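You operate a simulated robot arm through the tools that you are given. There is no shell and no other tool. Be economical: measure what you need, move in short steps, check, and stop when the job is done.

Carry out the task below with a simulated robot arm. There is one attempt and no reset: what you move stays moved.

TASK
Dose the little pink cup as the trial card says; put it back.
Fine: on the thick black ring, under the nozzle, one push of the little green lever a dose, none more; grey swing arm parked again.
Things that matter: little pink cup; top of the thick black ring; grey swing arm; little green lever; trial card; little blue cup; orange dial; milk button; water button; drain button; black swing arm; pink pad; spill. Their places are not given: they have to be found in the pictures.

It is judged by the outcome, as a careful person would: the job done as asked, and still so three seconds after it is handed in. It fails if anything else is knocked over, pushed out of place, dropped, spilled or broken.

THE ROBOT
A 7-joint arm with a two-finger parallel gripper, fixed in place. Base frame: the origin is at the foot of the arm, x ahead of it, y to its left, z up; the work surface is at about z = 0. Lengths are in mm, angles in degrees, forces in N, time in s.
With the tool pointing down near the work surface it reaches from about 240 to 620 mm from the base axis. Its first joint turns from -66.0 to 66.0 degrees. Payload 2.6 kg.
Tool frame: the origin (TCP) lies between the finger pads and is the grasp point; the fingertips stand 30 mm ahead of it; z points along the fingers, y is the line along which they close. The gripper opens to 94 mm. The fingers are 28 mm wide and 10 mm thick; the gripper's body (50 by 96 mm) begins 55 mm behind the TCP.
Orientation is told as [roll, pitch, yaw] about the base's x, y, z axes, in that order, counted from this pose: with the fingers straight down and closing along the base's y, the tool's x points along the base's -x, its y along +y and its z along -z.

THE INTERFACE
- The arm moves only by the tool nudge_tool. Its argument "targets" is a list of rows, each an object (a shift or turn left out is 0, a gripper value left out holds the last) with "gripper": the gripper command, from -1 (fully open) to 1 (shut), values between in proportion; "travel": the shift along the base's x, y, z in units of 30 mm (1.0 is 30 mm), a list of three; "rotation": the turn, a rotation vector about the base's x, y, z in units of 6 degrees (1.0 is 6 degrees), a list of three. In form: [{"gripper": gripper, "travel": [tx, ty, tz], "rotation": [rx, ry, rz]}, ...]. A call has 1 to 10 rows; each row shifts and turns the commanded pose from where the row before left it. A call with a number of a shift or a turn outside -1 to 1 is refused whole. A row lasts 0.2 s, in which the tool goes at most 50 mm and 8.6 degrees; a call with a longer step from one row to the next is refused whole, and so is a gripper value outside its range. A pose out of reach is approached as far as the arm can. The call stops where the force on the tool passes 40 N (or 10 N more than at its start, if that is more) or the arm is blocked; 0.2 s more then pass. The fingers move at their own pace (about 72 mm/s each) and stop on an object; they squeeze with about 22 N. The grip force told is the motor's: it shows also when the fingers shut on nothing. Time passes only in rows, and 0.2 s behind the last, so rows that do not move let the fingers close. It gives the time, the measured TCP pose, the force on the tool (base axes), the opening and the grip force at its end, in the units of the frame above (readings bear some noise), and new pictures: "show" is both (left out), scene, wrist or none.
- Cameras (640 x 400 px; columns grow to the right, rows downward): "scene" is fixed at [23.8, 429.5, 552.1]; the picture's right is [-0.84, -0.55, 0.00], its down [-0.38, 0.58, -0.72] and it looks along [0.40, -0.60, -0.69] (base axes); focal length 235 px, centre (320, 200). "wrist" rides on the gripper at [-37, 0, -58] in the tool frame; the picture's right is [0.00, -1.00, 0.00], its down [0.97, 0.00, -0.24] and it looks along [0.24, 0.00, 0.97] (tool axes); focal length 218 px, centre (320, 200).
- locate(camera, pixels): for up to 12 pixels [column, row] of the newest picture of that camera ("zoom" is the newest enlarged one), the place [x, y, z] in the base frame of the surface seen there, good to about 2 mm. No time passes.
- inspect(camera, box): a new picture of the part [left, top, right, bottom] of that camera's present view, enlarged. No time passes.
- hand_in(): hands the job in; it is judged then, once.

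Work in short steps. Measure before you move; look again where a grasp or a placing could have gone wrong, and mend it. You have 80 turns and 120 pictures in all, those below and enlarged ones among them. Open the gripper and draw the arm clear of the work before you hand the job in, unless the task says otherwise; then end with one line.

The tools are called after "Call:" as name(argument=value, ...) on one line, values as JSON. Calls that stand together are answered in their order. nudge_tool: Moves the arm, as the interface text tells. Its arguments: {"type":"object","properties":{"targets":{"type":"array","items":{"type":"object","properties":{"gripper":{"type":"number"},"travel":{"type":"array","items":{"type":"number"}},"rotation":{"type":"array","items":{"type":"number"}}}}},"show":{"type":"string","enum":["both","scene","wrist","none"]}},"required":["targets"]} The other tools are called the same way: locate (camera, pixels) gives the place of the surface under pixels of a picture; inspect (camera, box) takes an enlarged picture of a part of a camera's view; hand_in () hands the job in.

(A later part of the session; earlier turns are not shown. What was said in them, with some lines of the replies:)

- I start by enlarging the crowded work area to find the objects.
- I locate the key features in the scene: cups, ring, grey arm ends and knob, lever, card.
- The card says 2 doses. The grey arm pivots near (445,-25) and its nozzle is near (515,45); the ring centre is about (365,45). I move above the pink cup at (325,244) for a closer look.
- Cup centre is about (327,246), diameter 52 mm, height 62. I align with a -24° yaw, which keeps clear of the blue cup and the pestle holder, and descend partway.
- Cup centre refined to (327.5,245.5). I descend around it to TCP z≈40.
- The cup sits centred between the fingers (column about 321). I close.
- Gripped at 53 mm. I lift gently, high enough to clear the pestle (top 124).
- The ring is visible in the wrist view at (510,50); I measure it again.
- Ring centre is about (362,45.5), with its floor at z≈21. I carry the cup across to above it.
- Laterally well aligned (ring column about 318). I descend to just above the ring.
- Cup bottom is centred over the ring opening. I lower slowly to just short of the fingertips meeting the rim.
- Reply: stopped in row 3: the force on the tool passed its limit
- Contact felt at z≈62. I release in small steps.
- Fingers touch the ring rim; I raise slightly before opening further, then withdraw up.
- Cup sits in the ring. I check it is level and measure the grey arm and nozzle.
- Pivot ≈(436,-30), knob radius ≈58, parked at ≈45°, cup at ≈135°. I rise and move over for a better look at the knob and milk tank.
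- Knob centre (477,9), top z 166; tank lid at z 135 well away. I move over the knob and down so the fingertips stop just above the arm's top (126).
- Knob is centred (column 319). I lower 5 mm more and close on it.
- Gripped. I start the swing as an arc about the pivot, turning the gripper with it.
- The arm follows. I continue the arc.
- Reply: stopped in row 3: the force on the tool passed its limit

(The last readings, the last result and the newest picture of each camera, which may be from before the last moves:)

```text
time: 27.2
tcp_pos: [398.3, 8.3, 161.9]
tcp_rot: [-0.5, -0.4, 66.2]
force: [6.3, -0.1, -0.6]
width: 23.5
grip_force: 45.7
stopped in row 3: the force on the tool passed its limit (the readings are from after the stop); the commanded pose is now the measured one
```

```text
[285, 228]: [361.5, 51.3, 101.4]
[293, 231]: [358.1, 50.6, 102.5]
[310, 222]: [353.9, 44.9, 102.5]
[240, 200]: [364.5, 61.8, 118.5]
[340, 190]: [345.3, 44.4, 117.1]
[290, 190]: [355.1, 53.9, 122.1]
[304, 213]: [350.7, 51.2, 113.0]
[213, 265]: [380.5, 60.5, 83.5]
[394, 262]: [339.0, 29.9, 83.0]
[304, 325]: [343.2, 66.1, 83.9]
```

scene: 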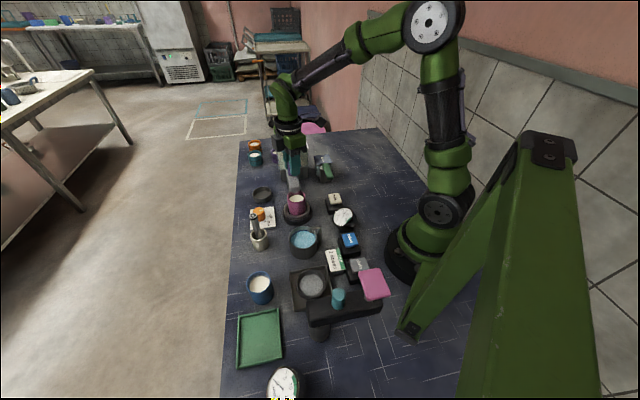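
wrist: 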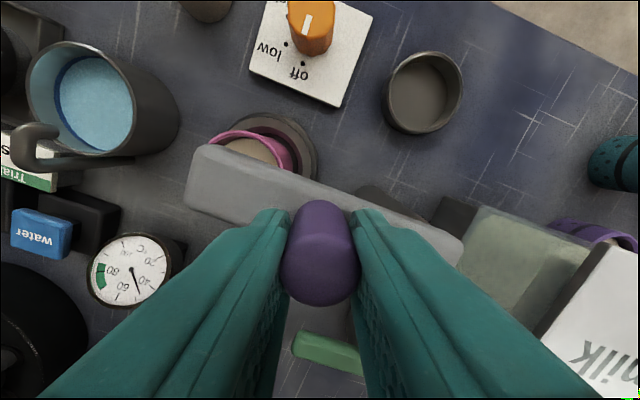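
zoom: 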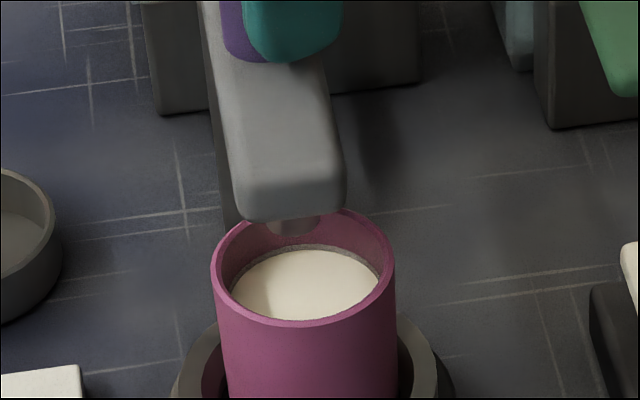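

Nozzle axis ≈(361,46) against cup centre (362,45): lined up. I release the knob and rise straight up.

Call:
nudge_tool(targets=[{"gripper": 0.3}, {"gripper": 0}, {"gripper": -0.3}, {}, {"travel": [0, 0, 0.8]}, {"travel": [0, 0, 0.9]}, {"travel": [0, 0, 0.9]}, {"travel": [0, 0, 0.5]}, {}], show="both")

Call:
inspect(camera="scene", box=[250, 155, 346, 215])

```text
time: 29.2
tcp_pos: [399.4, 10.3, 254.4]
tcp_rot: [-0.5, -0.3, 66.2]
force: [0.2, 0.4, 0.5]
width: 61.3
grip_force: 0.0
```

scene: 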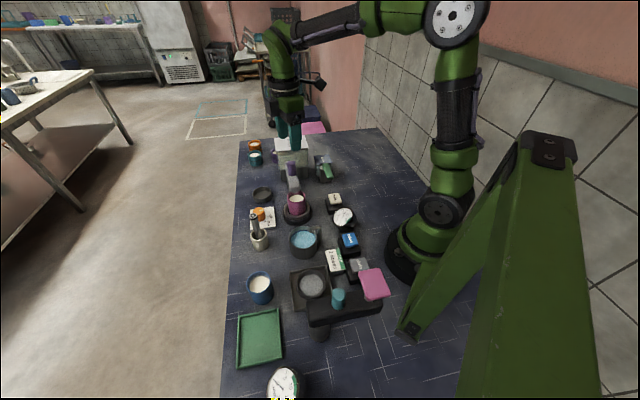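
wrist: 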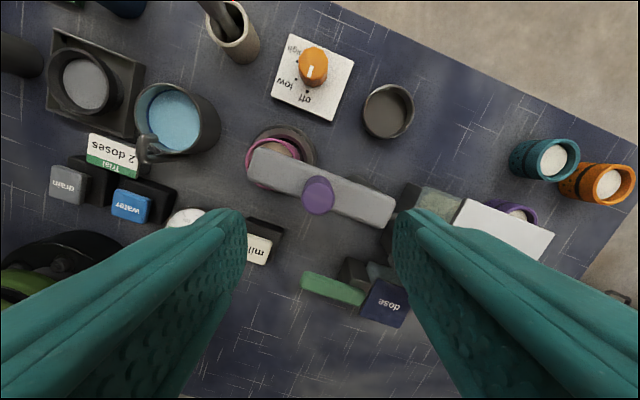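

```text
6.67 times, centred on (298, 185) of scene
```

zoom: 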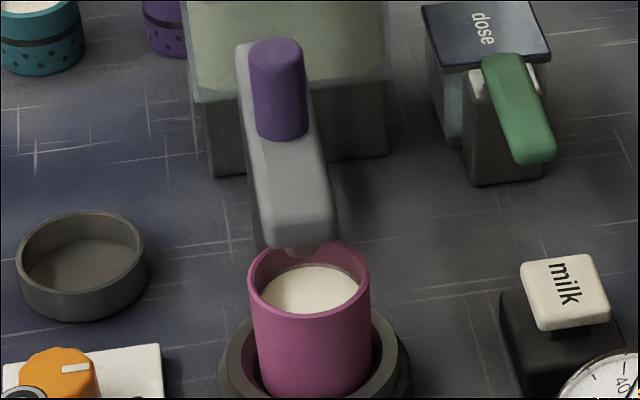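

The arm stays over the cup. I inspect and measure the green lever.

Call:
inspect(camera="scene", box=[308, 150, 340, 186])

Call:
inspect(camera="wrist", box=[280, 240, 420, 330])

Call:
locate(camera="wrist", pixels=[[304, 282], [315, 285], [330, 290], [345, 295], [360, 298], [350, 272], [365, 268], [385, 300], [378, 322], [372, 285]])

Call:
locate(camera="scene", pixels=[[323, 165], [326, 170], [329, 176], [329, 179], [322, 175], [322, 168], [331, 174], [323, 182]])

```text
11.11 times, centred on (324, 168) of scene
```

zoom: 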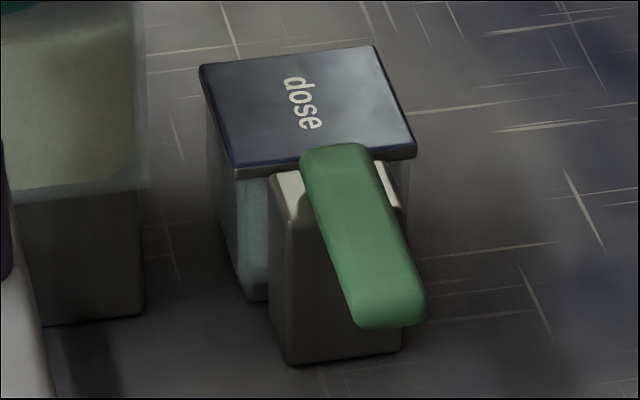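

```text
4.44 times, centred on (350, 285) of wrist
```

zoom: 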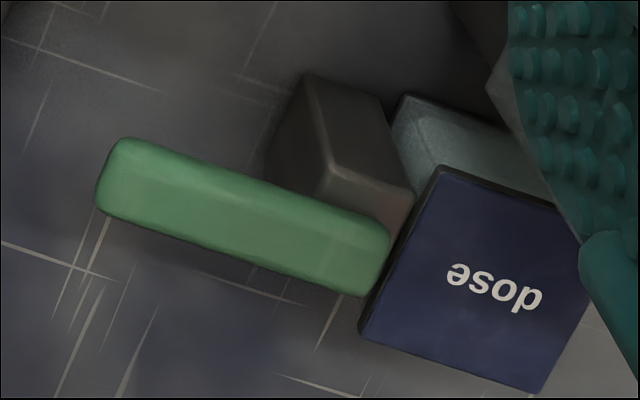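

```text
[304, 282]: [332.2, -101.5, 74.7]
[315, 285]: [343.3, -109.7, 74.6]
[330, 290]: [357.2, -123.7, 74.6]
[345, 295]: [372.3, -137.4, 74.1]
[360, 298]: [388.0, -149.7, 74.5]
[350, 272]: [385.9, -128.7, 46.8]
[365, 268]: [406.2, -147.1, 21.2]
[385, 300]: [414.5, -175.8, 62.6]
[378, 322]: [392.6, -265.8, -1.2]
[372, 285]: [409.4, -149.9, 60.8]
```

```text
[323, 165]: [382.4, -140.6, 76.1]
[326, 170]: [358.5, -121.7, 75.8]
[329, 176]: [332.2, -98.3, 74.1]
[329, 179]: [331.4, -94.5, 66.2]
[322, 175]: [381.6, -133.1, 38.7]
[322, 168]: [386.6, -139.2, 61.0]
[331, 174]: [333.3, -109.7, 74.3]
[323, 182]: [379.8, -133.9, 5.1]
```

The lever is a level bar, top z≈74.5, hinge near (390,-150), free end near (330,-98). I close the fingers, move above the free end at (340,-106) and come down to just above.

Call:
nudge_tool(targets=[{"gripper": 1, "travel": [-0.4, -0.8, 0]}, {"travel": [-0.4, -0.8, 0]}, {"travel": [-0.4, -0.8, 0]}, {"travel": [-0.4, -0.8, 0]}, {"travel": [-0.37, -0.67, 0]}, {"travel": [0, 0, -1]}, {"travel": [0, 0, -1]}, {"travel": [0, 0, -1]}, {"travel": [0, 0, -1]}, {}], show="both")

```text
time: 31.4
tcp_pos: [339.1, -108.5, 135.6]
tcp_rot: [-0.5, -0.3, 66.2]
force: [-0.2, 0.4, -1.0]
width: 0.1
grip_force: 21.7
```

scene: 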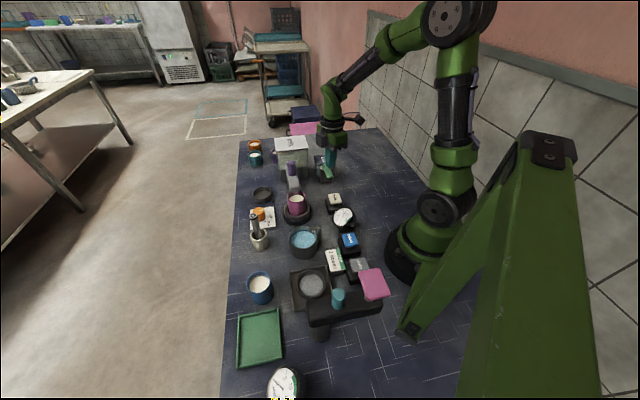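
wrist: 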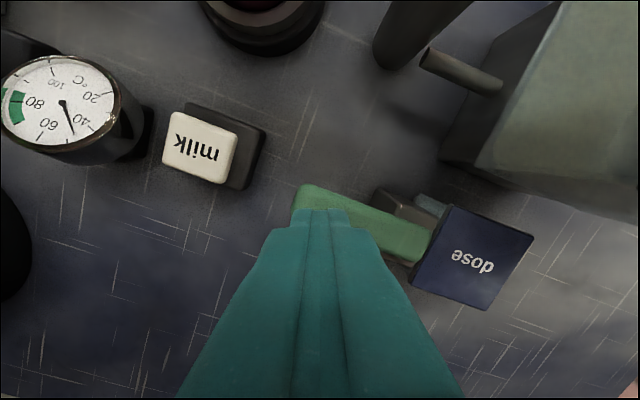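

Fingertips are above the lever's free end. I lower to just above it (tips about 78).

Call:
nudge_tool(targets=[{"travel": [0, 0.05, -0.5]}, {"travel": [0, 0, -0.4]}, {}], show="none")

Call:
inspect(camera="scene", box=[284, 140, 348, 190])

```text
time: 32.2
tcp_pos: [339.4, -105.4, 107.3]
tcp_rot: [-0.5, -0.3, 66.2]
force: [-0.2, 0.2, 0.7]
width: 0.1
grip_force: 22.2
```

```text
8.00 times, centred on (316, 165) of scene
```

zoom: 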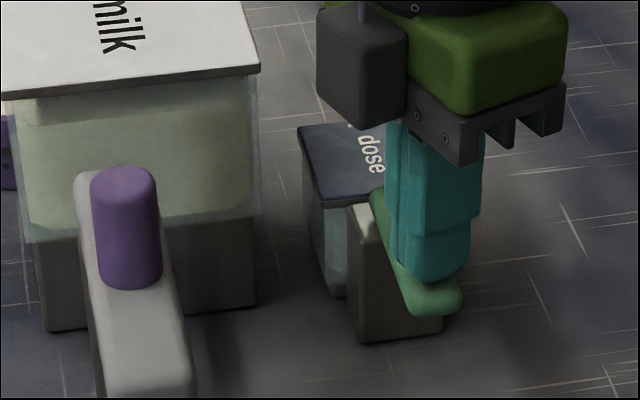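

I press down in small steps.

Call:
nudge_tool(targets=[{"travel": [0, 0, -0.1]}, {"travel": [0, 0, -0.1]}, {"travel": [0, 0, -0.1]}], show="none")

Call:
inspect(camera="scene", box=[284, 140, 348, 190])

```text
time: 33.0
tcp_pos: [339.6, -106.2, 99.2]
tcp_rot: [-0.5, -0.2, 66.3]
force: [-1.9, -1.0, 1.2]
width: 0.2
grip_force: 21.6
```

```text
8.00 times, centred on (316, 165) of scene
```

zoom: 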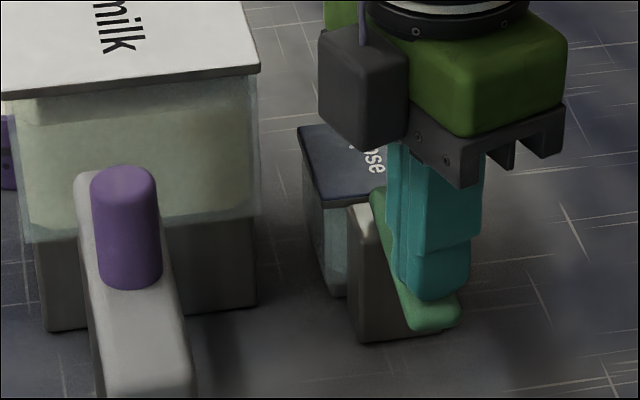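

The lever moves down easily (about 5 mm, tip row 310→325). I press on, watching the cup.

Call:
nudge_tool(targets=[{"travel": [0, 0, -0.1]}, {"travel": [0, 0, -0.1]}], show="none")

Call:
inspect(camera="scene", box=[266, 140, 346, 210])

```text
time: 33.6
tcp_pos: [339.4, -106.2, 92.5]
tcp_rot: [-0.5, -0.2, 66.3]
force: [-1.4, 2.6, 1.6]
width: 0.0
grip_force: 21.9
```

```text
5.71 times, centred on (306, 175) of scene
```

zoom: 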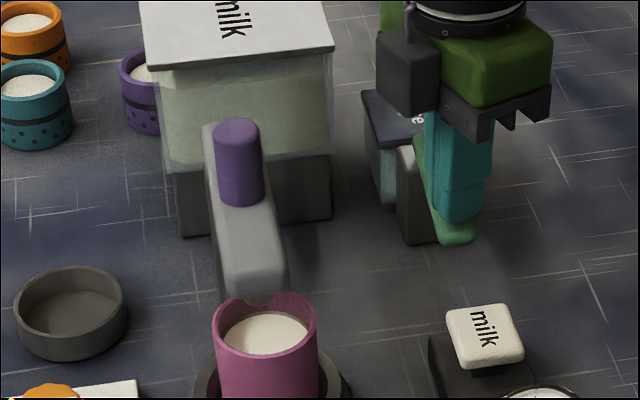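

Call:
nudge_tool(targets=[{"travel": [0, 0, -0.1]}, {"travel": [0, 0, -0.1]}], show="none")

Call:
inspect(camera="scene", box=[266, 140, 346, 210])

```text
time: 34.2
tcp_pos: [340.1, -105.9, 87.5]
tcp_rot: [-0.4, -0.3, 66.1]
force: [0.0, 3.9, 2.4]
width: 0.0
grip_force: 21.3
```

```text
5.71 times, centred on (306, 175) of scene
```

zoom: 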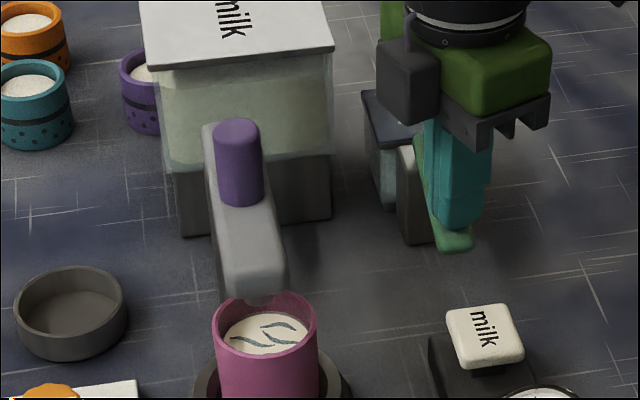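

A dose arrived: dark streaks now show in the cup at TCP z≈87. I release upward and check the lever returns.

Call:
nudge_tool(targets=[{"travel": [0, 0, 0.3]}, {"travel": [0, 0, 0.3]}, {"travel": [0, 0, 0.3]}, {}], show="none")

Call:
inspect(camera="scene", box=[266, 140, 346, 210])

```text
time: 35.2
tcp_pos: [339.0, -106.8, 113.9]
tcp_rot: [-0.4, -0.2, 66.1]
force: [0.5, 1.2, -0.1]
width: 0.2
grip_force: 21.7
```

```text
5.71 times, centred on (306, 175) of scene
```

zoom: 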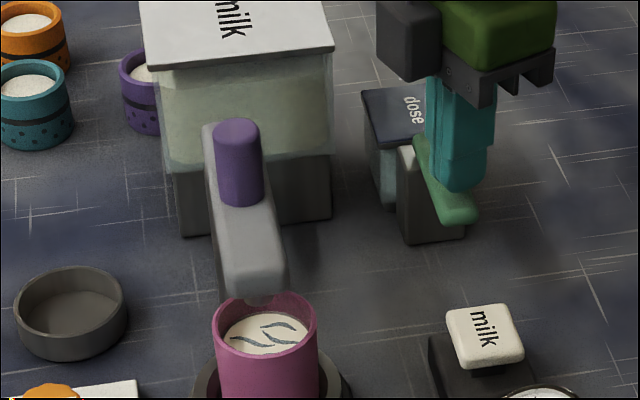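

Lever is back up. I make the second push to the same depth and look before releasing.

Call:
nudge_tool(targets=[{"travel": [0, 0, -0.3]}, {"travel": [0, 0, -0.2]}, {"travel": [0, 0, -0.2]}, {"travel": [0, 0, -0.1]}, {"travel": [0, 0, -0.1]}], show="none")

Call:
inspect(camera="scene", box=[266, 140, 346, 210])

```text
time: 36.4
tcp_pos: [340.6, -105.7, 87.5]
tcp_rot: [-0.6, -0.3, 66.1]
force: [0.3, 0.1, 3.6]
width: 0.0
grip_force: 22.0
```

```text
5.71 times, centred on (306, 175) of scene
```

zoom: 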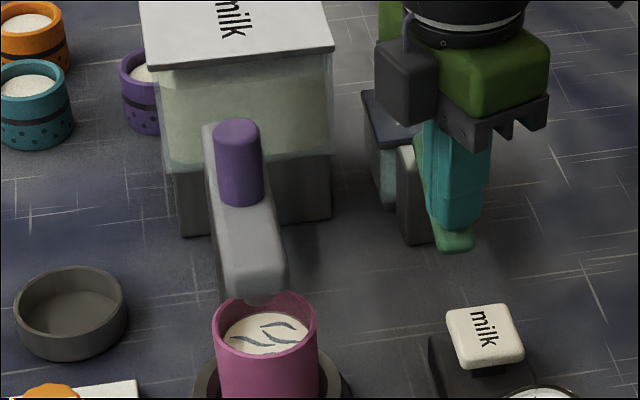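

I can't tell whether the second dose registered; still within the same push, I zoom in and press 2–3 mm deeper.

Call:
inspect(camera="scene", box=[284, 185, 316, 210])

Call:
nudge_tool(targets=[{"travel": [0, 0, -0.1]}], show="none")

Call:
inspect(camera="scene", box=[284, 185, 316, 210])

```text
16.00 times, centred on (300, 198) of scene
```

zoom: 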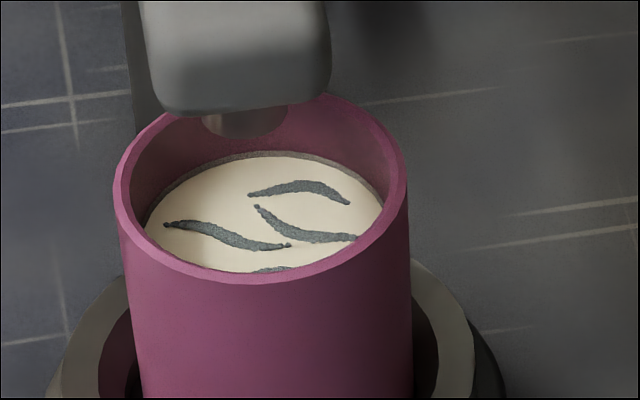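

```text
time: 36.8
tcp_pos: [340.5, -105.5, 85.1]
tcp_rot: [-0.7, -0.3, 66.2]
force: [-4.7, 4.5, 26.1]
width: 0.1
grip_force: 22.0
```

```text
16.00 times, centred on (300, 198) of scene
```

zoom: 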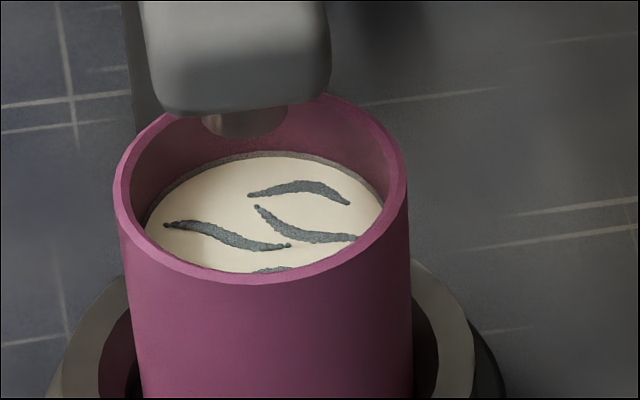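

Hard stop reached (26 N), so the second push was full. I release, check the lever is back up, and rise clear.

Call:
nudge_tool(targets=[{"travel": [0, 0, 0.3]}, {"travel": [0, 0, 0.7]}, {"travel": [0, 0, 1]}, {"travel": [0, 0, 1]}, {"travel": [0, 0, 1]}, {"travel": [0, 0, 1]}, {"travel": [0, 0, 0.6]}, {}], show="none")

Call:
inspect(camera="scene", box=[266, 140, 346, 210])

```text
time: 38.6
tcp_pos: [339.8, -106.8, 250.8]
tcp_rot: [-0.4, -0.2, 66.1]
force: [-0.9, 0.4, -0.4]
width: 0.0
grip_force: 21.9
```

```text
5.71 times, centred on (306, 175) of scene
```

zoom: 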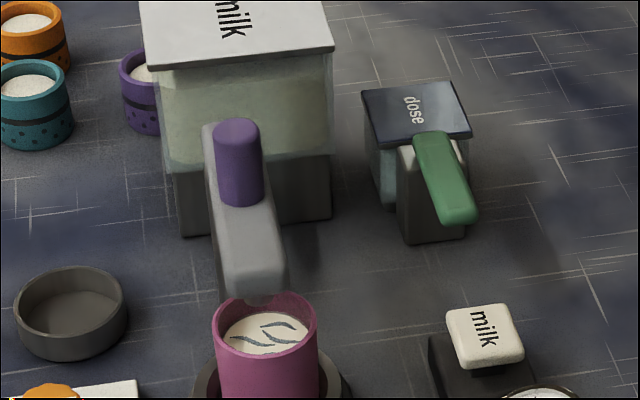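

Lever is up, two pushes done. I go back over the knob at (398,9), open the fingers, and partly descend.

Call:
nudge_tool(targets=[{"travel": [0.4, 0.8, 0]}, {"gripper": -0.4, "travel": [0.4, 0.8, 0]}, {"travel": [0.4, 0.8, 0]}, {"travel": [0.4, 0.8, 0]}, {"travel": [0.36, 0.65, 0]}, {"travel": [0, 0, -0.8]}, {"travel": [0, 0, -0.8]}, {}], show="wrist")

```text
time: 40.4
tcp_pos: [399.5, 9.8, 204.1]
tcp_rot: [-0.5, -0.2, 66.2]
force: [0.1, 0.5, 0.4]
width: 65.7
grip_force: 0.1
```

wrist: 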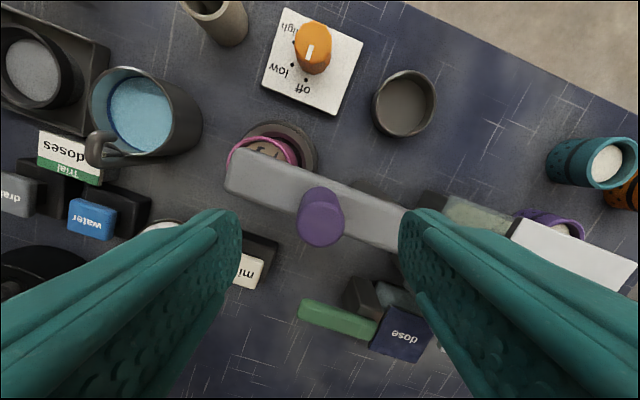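

Knob centred at column 321. I descend and grip it.

Call:
nudge_tool(targets=[{"travel": [-0.03, -0.03, -0.7]}, {"travel": [0, 0, -0.65]}, {}, {"gripper": 0}, {"gripper": 0.3}, {"gripper": 0.5}, {"gripper": 0.6}, {}], show="wrist")

```text
time: 42.2
tcp_pos: [398.8, 8.5, 164.9]
tcp_rot: [-0.8, -0.3, 66.2]
force: [18.6, -3.6, -4.7]
width: 23.7
grip_force: 44.4
```

wrist: 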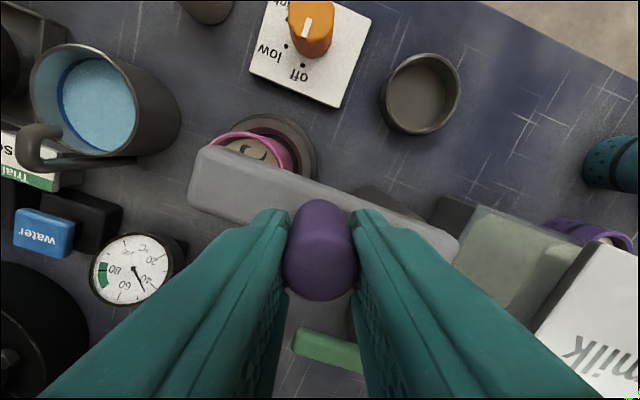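

Gripped. I swing back along the same arc.

Call:
nudge_tool(targets=[{"travel": [0.147, 0.133, 0], "rotation": [0, 0, -1]}, {"travel": [0.163, 0.117, 0], "rotation": [0, 0, -1]}, {"travel": [0.17, 0.1, 0], "rotation": [0, 0, -1]}, {"travel": [0.183, 0.08, 0], "rotation": [0, 0, -1]}, {"travel": [0.187, 0.063, 0], "rotation": [0, 0, -1]}, {"travel": [0.197, 0.04, 0], "rotation": [0, 0, -1]}, {"travel": [0.197, 0.02, 0], "rotation": [0, 0, -1]}, {"travel": [0.2, 0, 0], "rotation": [0, 0, -1]}], show="both")

```text
time: 44.0
tcp_pos: [440.7, 26.7, 166.0]
tcp_rot: [-0.4, -0.3, 18.3]
force: [1.9, 2.8, 11.9]
width: 23.6
grip_force: 44.9
```

scene: 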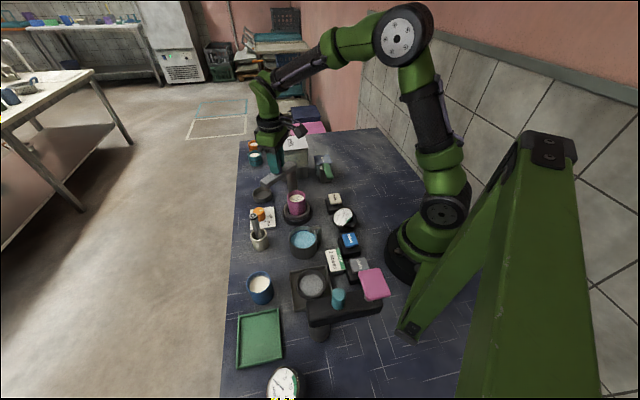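
wrist: 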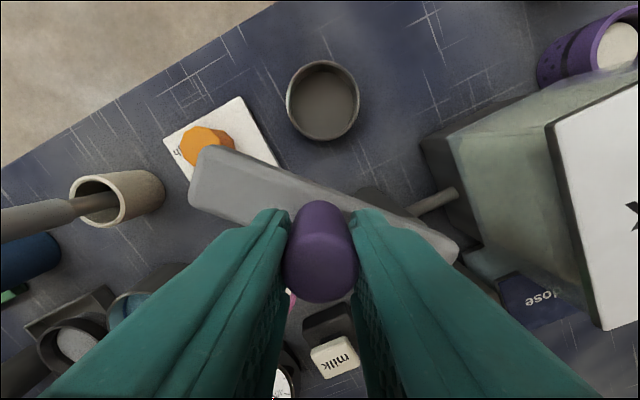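

Call:
nudge_tool(targets=[{"travel": [0.197, -0.02, 0], "rotation": [0, 0, -1]}, {"travel": [0.197, -0.04, 0], "rotation": [0, 0, -1]}, {"travel": [0.187, -0.063, 0], "rotation": [0, 0, -1]}, {"travel": [0.183, -0.08, 0], "rotation": [0, 0, -1]}, {"travel": [0.17, -0.1, 0], "rotation": [0, 0, -1]}, {"travel": [0.163, -0.117, 0], "rotation": [0, 0, -1]}, {"travel": [0.147, -0.133, 0], "rotation": [0, 0, -1]}, {}], show="both")

Call:
inspect(camera="scene", box=[240, 130, 336, 190])

```text
time: 45.8
tcp_pos: [475.3, 10.4, 163.7]
tcp_rot: [-0.4, 0.0, -24.0]
force: [-14.1, 14.6, 25.4]
width: 23.6
grip_force: 45.0
```

scene: 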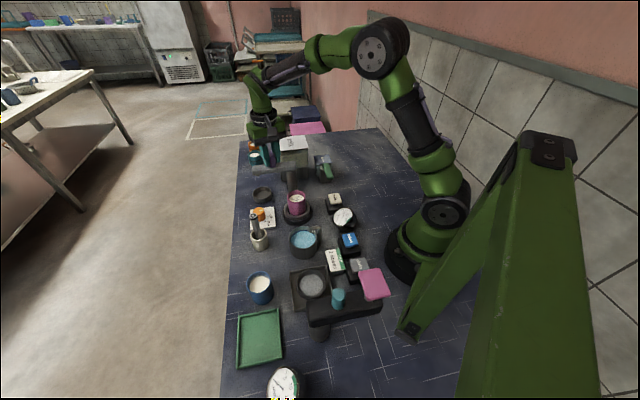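
wrist: 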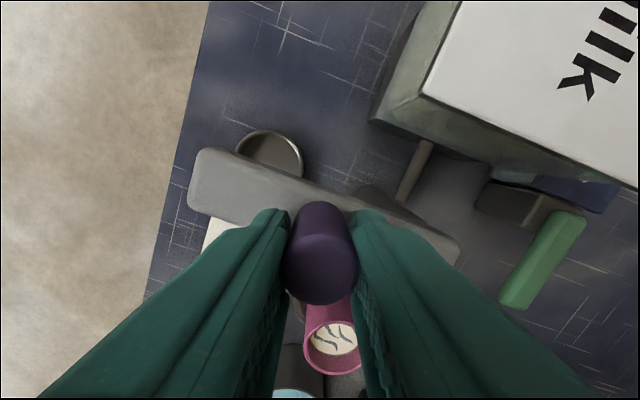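

```text
6.67 times, centred on (288, 160) of scene
```

zoom: 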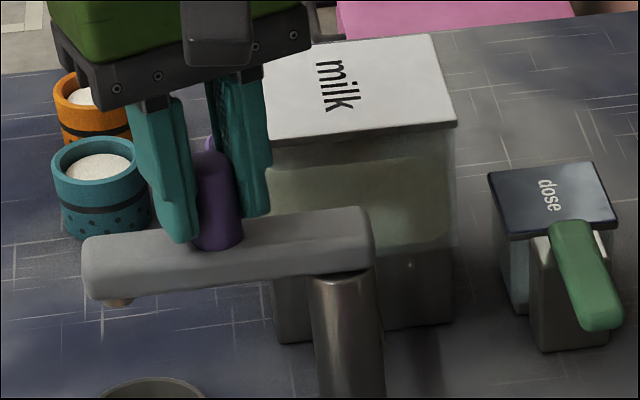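

The arm is at the same pixels as when parked (nozzle (118,300) in the enlargement) and against its stop. I release and rise.

Call:
nudge_tool(targets=[{"gripper": 0.4}, {"gripper": 0.1}, {"gripper": -0.3}, {}, {"travel": [0, 0, 0.8]}, {"travel": [0, 0, 0.9]}, {"travel": [0, 0, 0.9]}, {"travel": [0, 0, 0.5]}, {}], show="both")

Call:
inspect(camera="scene", box=[240, 130, 336, 190])

```text
time: 47.8
tcp_pos: [476.2, 7.5, 255.9]
tcp_rot: [-0.6, -0.3, -23.8]
force: [0.4, 0.5, 0.2]
width: 61.2
grip_force: 0.1
```

scene: 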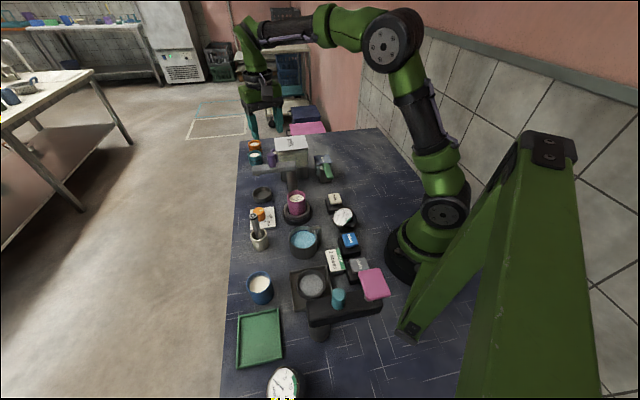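
wrist: 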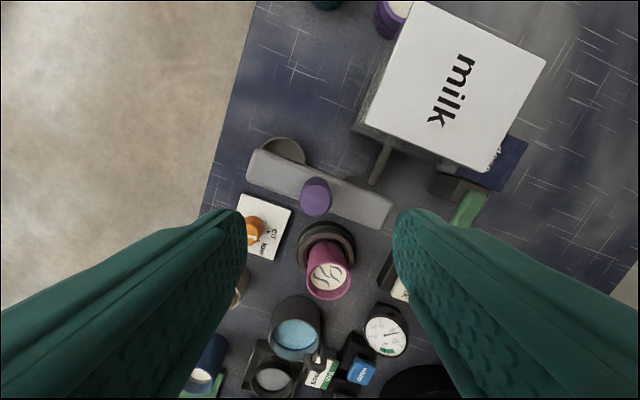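

```text
6.67 times, centred on (288, 160) of scene
```

zoom: 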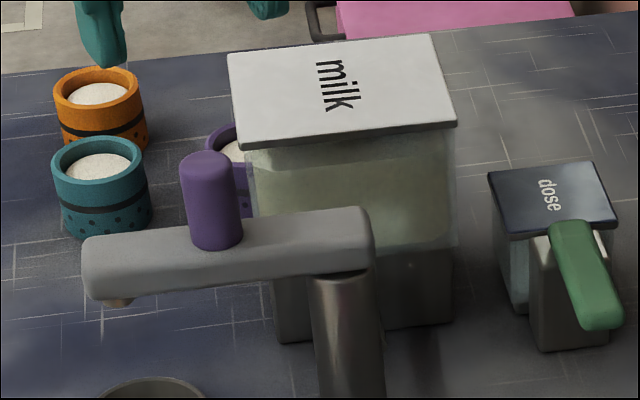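

Parked exactly as at first. Now I go back over the cup at (362,45.5), correcting the small tilt.

Call:
nudge_tool(targets=[{"gripper": -0.6, "travel": [-0.75, 0.25, 0], "rotation": [0.09, 0.04, 0]}, {"travel": [-0.8, 0.26, 0]}, {"travel": [-0.8, 0.26, 0]}, {"travel": [-0.8, 0.26, 0]}, {"travel": [-0.65, 0.23, 0]}, {"travel": [0, 0, -0.8]}, {"travel": [0, 0, -0.8]}, {"travel": [0, 0, -0.8]}, {}], show="wrist")

```text
time: 49.8
tcp_pos: [363.4, 44.7, 184.3]
tcp_rot: [-0.2, 0.3, -23.8]
force: [0.3, 0.2, 0.3]
width: 75.1
grip_force: 0.1
```

wrist: 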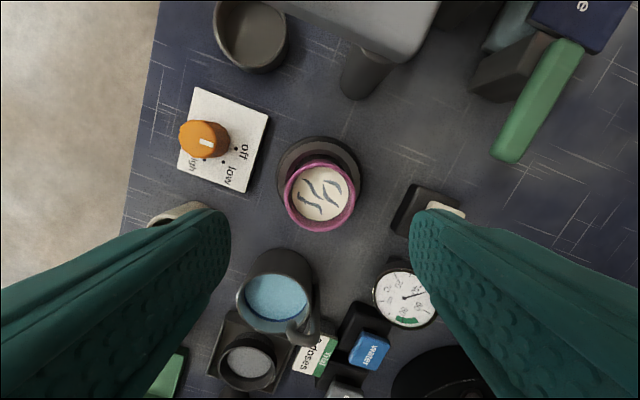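

Centred (cup column 320). I descend to TCP z≈69, keeping the tips above the ring's rim.

Call:
nudge_tool(targets=[{"travel": [-0.03, 0, -0.8]}, {"travel": [0, 0, -0.8]}, {"travel": [0, 0, -0.8]}, {"travel": [0, 0, -0.8]}, {"travel": [0, 0, -0.6]}, {}], show="both")

```text
time: 51.2
tcp_pos: [361.0, 46.3, 71.1]
tcp_rot: [-0.1, 0.1, -23.8]
force: [-0.2, -1.0, -0.3]
width: 75.3
grip_force: 0.1
```

scene: 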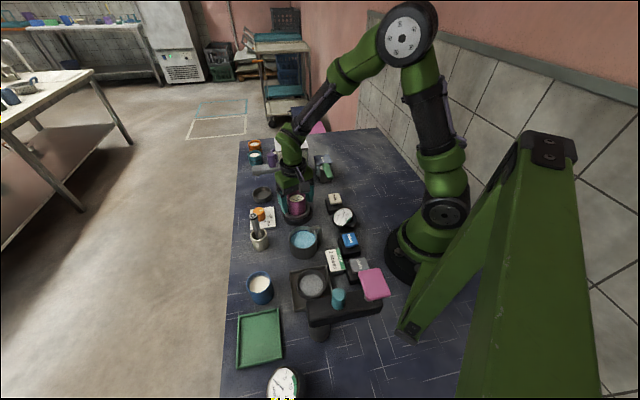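
wrist: 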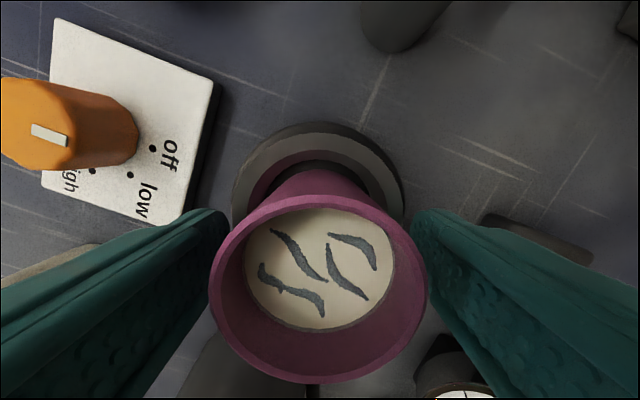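

Well centred. I close and check the grip.

Call:
nudge_tool(targets=[{"gripper": -0.3}, {"gripper": -0.05}, {"gripper": 0.2}, {"gripper": 0.5}, {}, {"travel": [0, 0, 0.15]}, {"travel": [0, 0, 0.3]}], show="both")

```text
time: 52.8
tcp_pos: [363.1, 45.9, 83.6]
tcp_rot: [-0.1, 0.2, -23.7]
force: [-0.5, 1.0, -0.4]
width: 52.8
grip_force: 21.8
```

scene: 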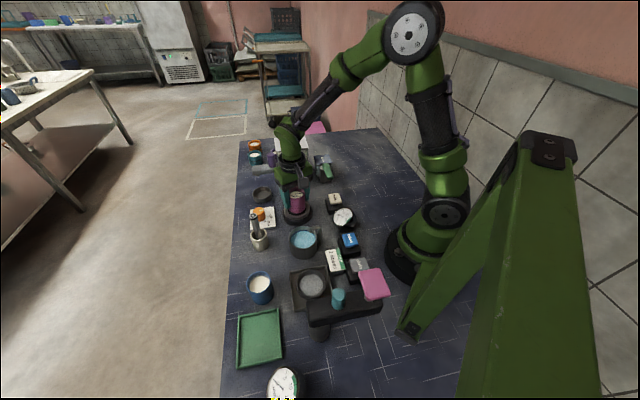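
wrist: 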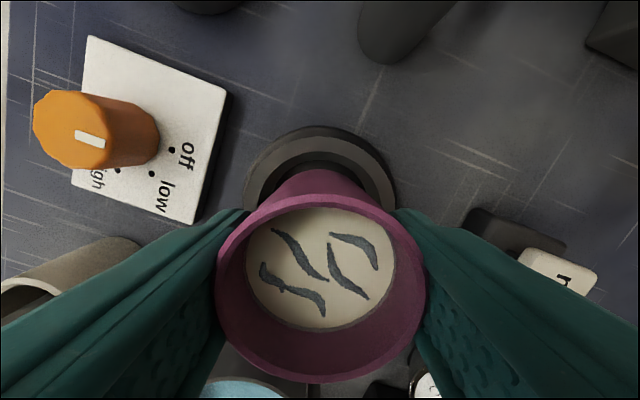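

Cup is coming up cleanly. I lift to z≈190.

Call:
nudge_tool(targets=[{"travel": [0, 0, 0.5]}, {"travel": [0, 0, 0.6]}, {"travel": [0, 0, 0.6]}, {"travel": [0, 0, 0.6]}, {"travel": [0, 0, 0.6]}, {"travel": [0, 0, 0.4]}, {"travel": [0, 0, 0.2]}, {}], show="none")

Call:
nudge_tool(targets=[{"travel": [-0.05, 0.3, 0]}, {"travel": [-0.1, 0.6, 0]}, {"travel": [-0.13, 0.8, 0]}, {"travel": [-0.14, 0.8, 0]}, {"travel": [-0.15, 0.9, 0]}, {"travel": [-0.15, 0.9, 0]}, {"travel": [-0.14, 0.8, 0]}, {"travel": [-0.12, 0.7, 0]}, {"travel": [-0.1, 0.6, 0]}, {"travel": [-0.05, 0.25, 0]}], show="both")

```text
time: 54.6
tcp_pos: [363.0, 46.1, 188.0]
tcp_rot: [-0.2, 0.2, -23.8]
force: [-0.2, -0.1, -1.5]
width: 52.6
grip_force: 21.5
```

```text
time: 56.8
tcp_pos: [328.7, 246.2, 189.5]
tcp_rot: [-0.1, 0.3, -23.7]
force: [-1.2, 0.2, -1.2]
width: 52.6
grip_force: 22.0
```

scene: 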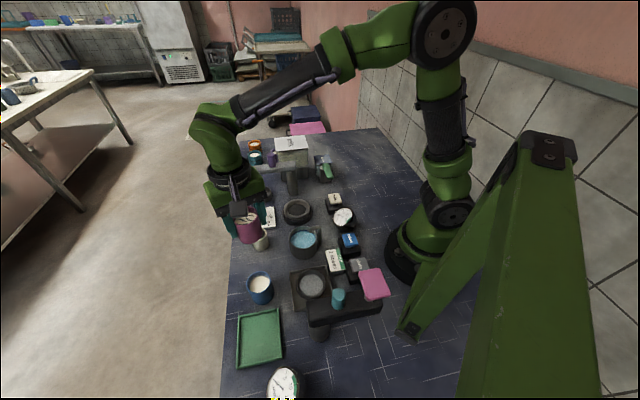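
wrist: 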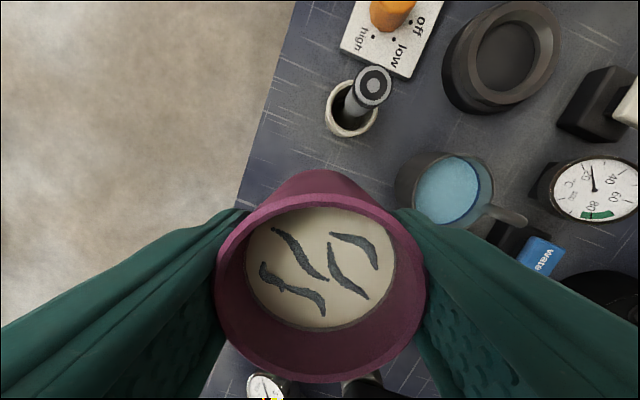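

Over the original spot (327.5,245.5). I descend to just above the table.

Call:
nudge_tool(targets=[{"travel": [-0.03, 0, -0.4]}, {"travel": [0, 0, -0.7]}, {"travel": [0, 0, -0.7]}, {"travel": [0, 0, -0.7]}, {"travel": [0, 0, -0.7]}, {"travel": [0, 0, -0.7]}, {"travel": [0, 0, -0.4]}, {"travel": [0, 0, -0.2]}, {}], show="both")

Call:
inspect(camera="scene", box=[220, 220, 300, 310])

```text
time: 58.8
tcp_pos: [328.3, 248.8, 53.9]
tcp_rot: [-0.1, 0.3, -23.8]
force: [0.0, -0.5, -1.3]
width: 52.9
grip_force: 21.6
```

scene: 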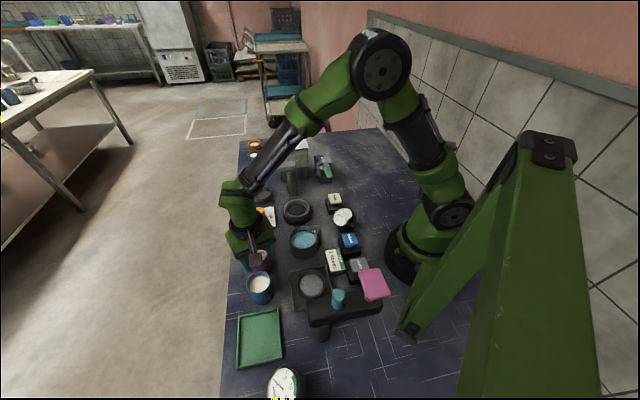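
wrist: 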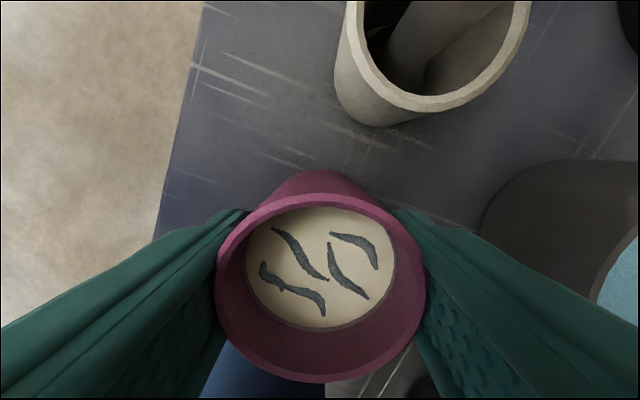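

```text
4.44 times, centred on (260, 265) of scene
```

zoom: 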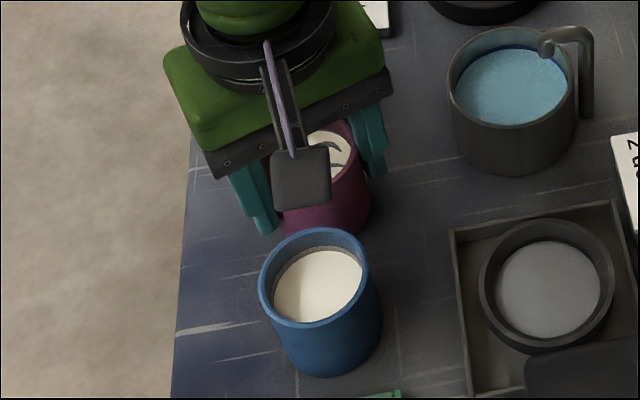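

y reads 2–3 mm high; I correct and lower the last millimetres.

Call:
nudge_tool(targets=[{"travel": [0, -0.07, -0.05]}, {"travel": [0, 0, -0.05]}, {"travel": [0, 0, -0.03]}, {}], show="none")

```text
time: 59.8
tcp_pos: [328.9, 243.5, 50.8]
tcp_rot: [0.0, 0.3, -23.8]
force: [-1.3, -1.2, 10.5]
width: 52.5
grip_force: 21.7
```

Contact with the table (10 N at z≈50.8). I open slowly and withdraw.

Call:
nudge_tool(targets=[{"travel": [0, 0, 0.02]}, {"gripper": -0.15}, {"gripper": -0.3}, {"gripper": -0.6}, {"gripper": -0.8}, {"travel": [0, 0, 0.4]}, {"travel": [0, 0, 0.8]}, {"travel": [0, 0, 0.8]}, {"travel": [0, 0, 0.9]}, {"travel": [0, 0, 0.9]}], show="both")

```text
time: 62.0
tcp_pos: [327.8, 245.2, 164.3]
tcp_rot: [-0.2, 0.2, -23.8]
force: [0.1, 0.5, -0.1]
width: 84.8
grip_force: 0.1
```

scene: 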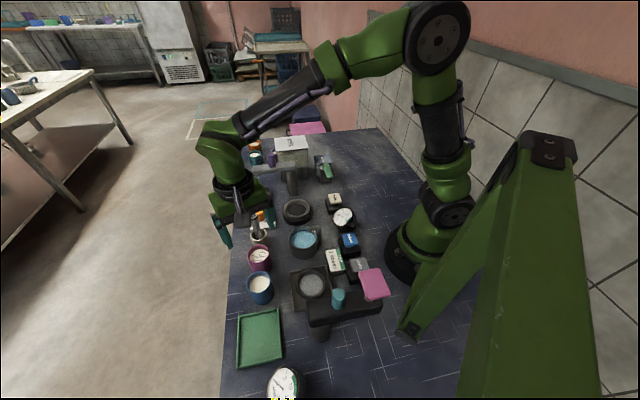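
wrist: 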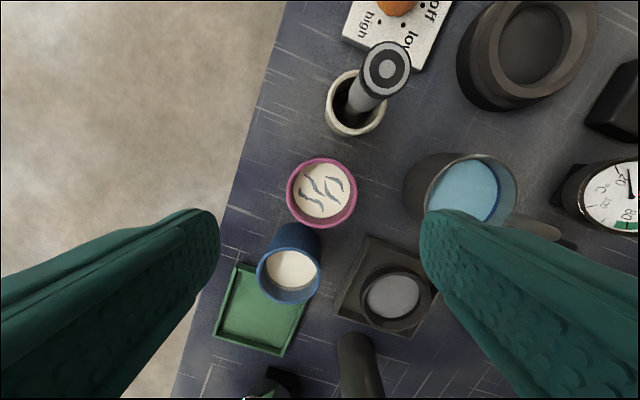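

Call:
locate(camera="wrist", pixels=[[289, 192], [355, 192], [321, 161], [321, 225], [321, 190]])

Call:
nudge_tool(targets=[{"travel": [0, 0, 1]}, {"travel": [0, 0, 1]}, {"travel": [0, 0, 1]}, {"travel": [0, 0, 0.5]}, {}], show="both")

Call:
inspect(camera="scene", box=[230, 130, 400, 306])

```text
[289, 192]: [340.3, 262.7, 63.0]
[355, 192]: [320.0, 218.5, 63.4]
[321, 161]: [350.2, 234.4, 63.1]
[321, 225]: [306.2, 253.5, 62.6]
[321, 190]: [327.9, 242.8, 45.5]
```

```text
time: 63.2
tcp_pos: [327.1, 245.2, 269.2]
tcp_rot: [-0.2, 0.3, -23.8]
force: [-0.7, -0.1, 0.2]
width: 84.7
grip_force: 0.1
```

scene: 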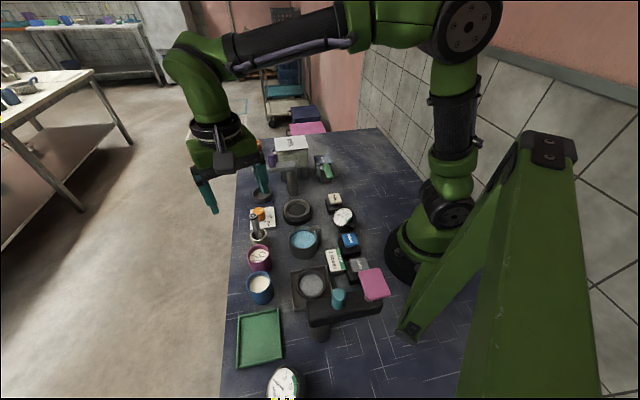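
wrist: 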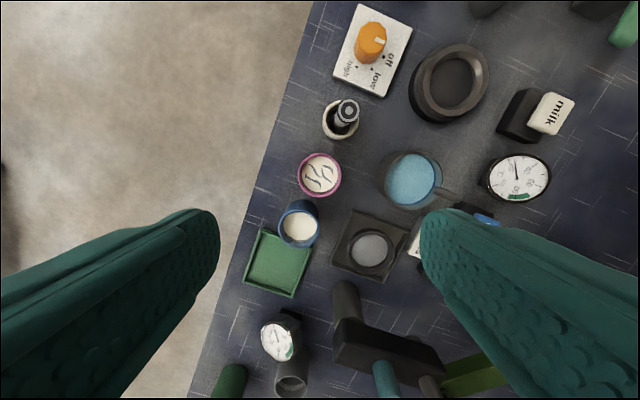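

```text
2.27 times, centred on (315, 218) of scene
```

zoom: 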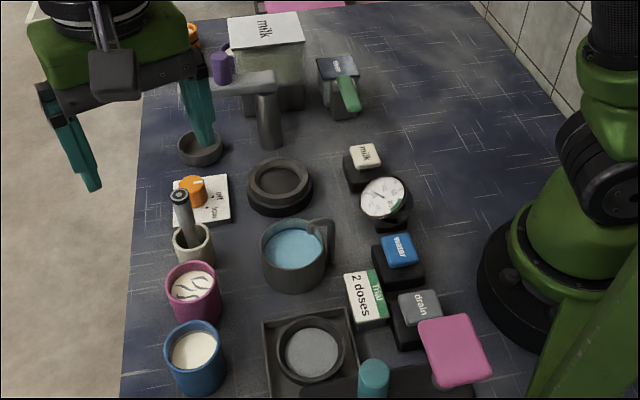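

The pink cup is back at about (329,243), level and within about 3 mm of where it stood. The swing arm is parked, the lever is up and nothing else has moved, so I hand in.

Call:
hand_in()

```text
The job is handed in.
```

I gave the pink cup the 2 doses on the trial card, one full lever push each. The first dose showed as streaks in the cup; the second made no visible change, but that push went to the lever's stop. The cup is back within about 3 mm of its spot and the grey swing arm is parked again.
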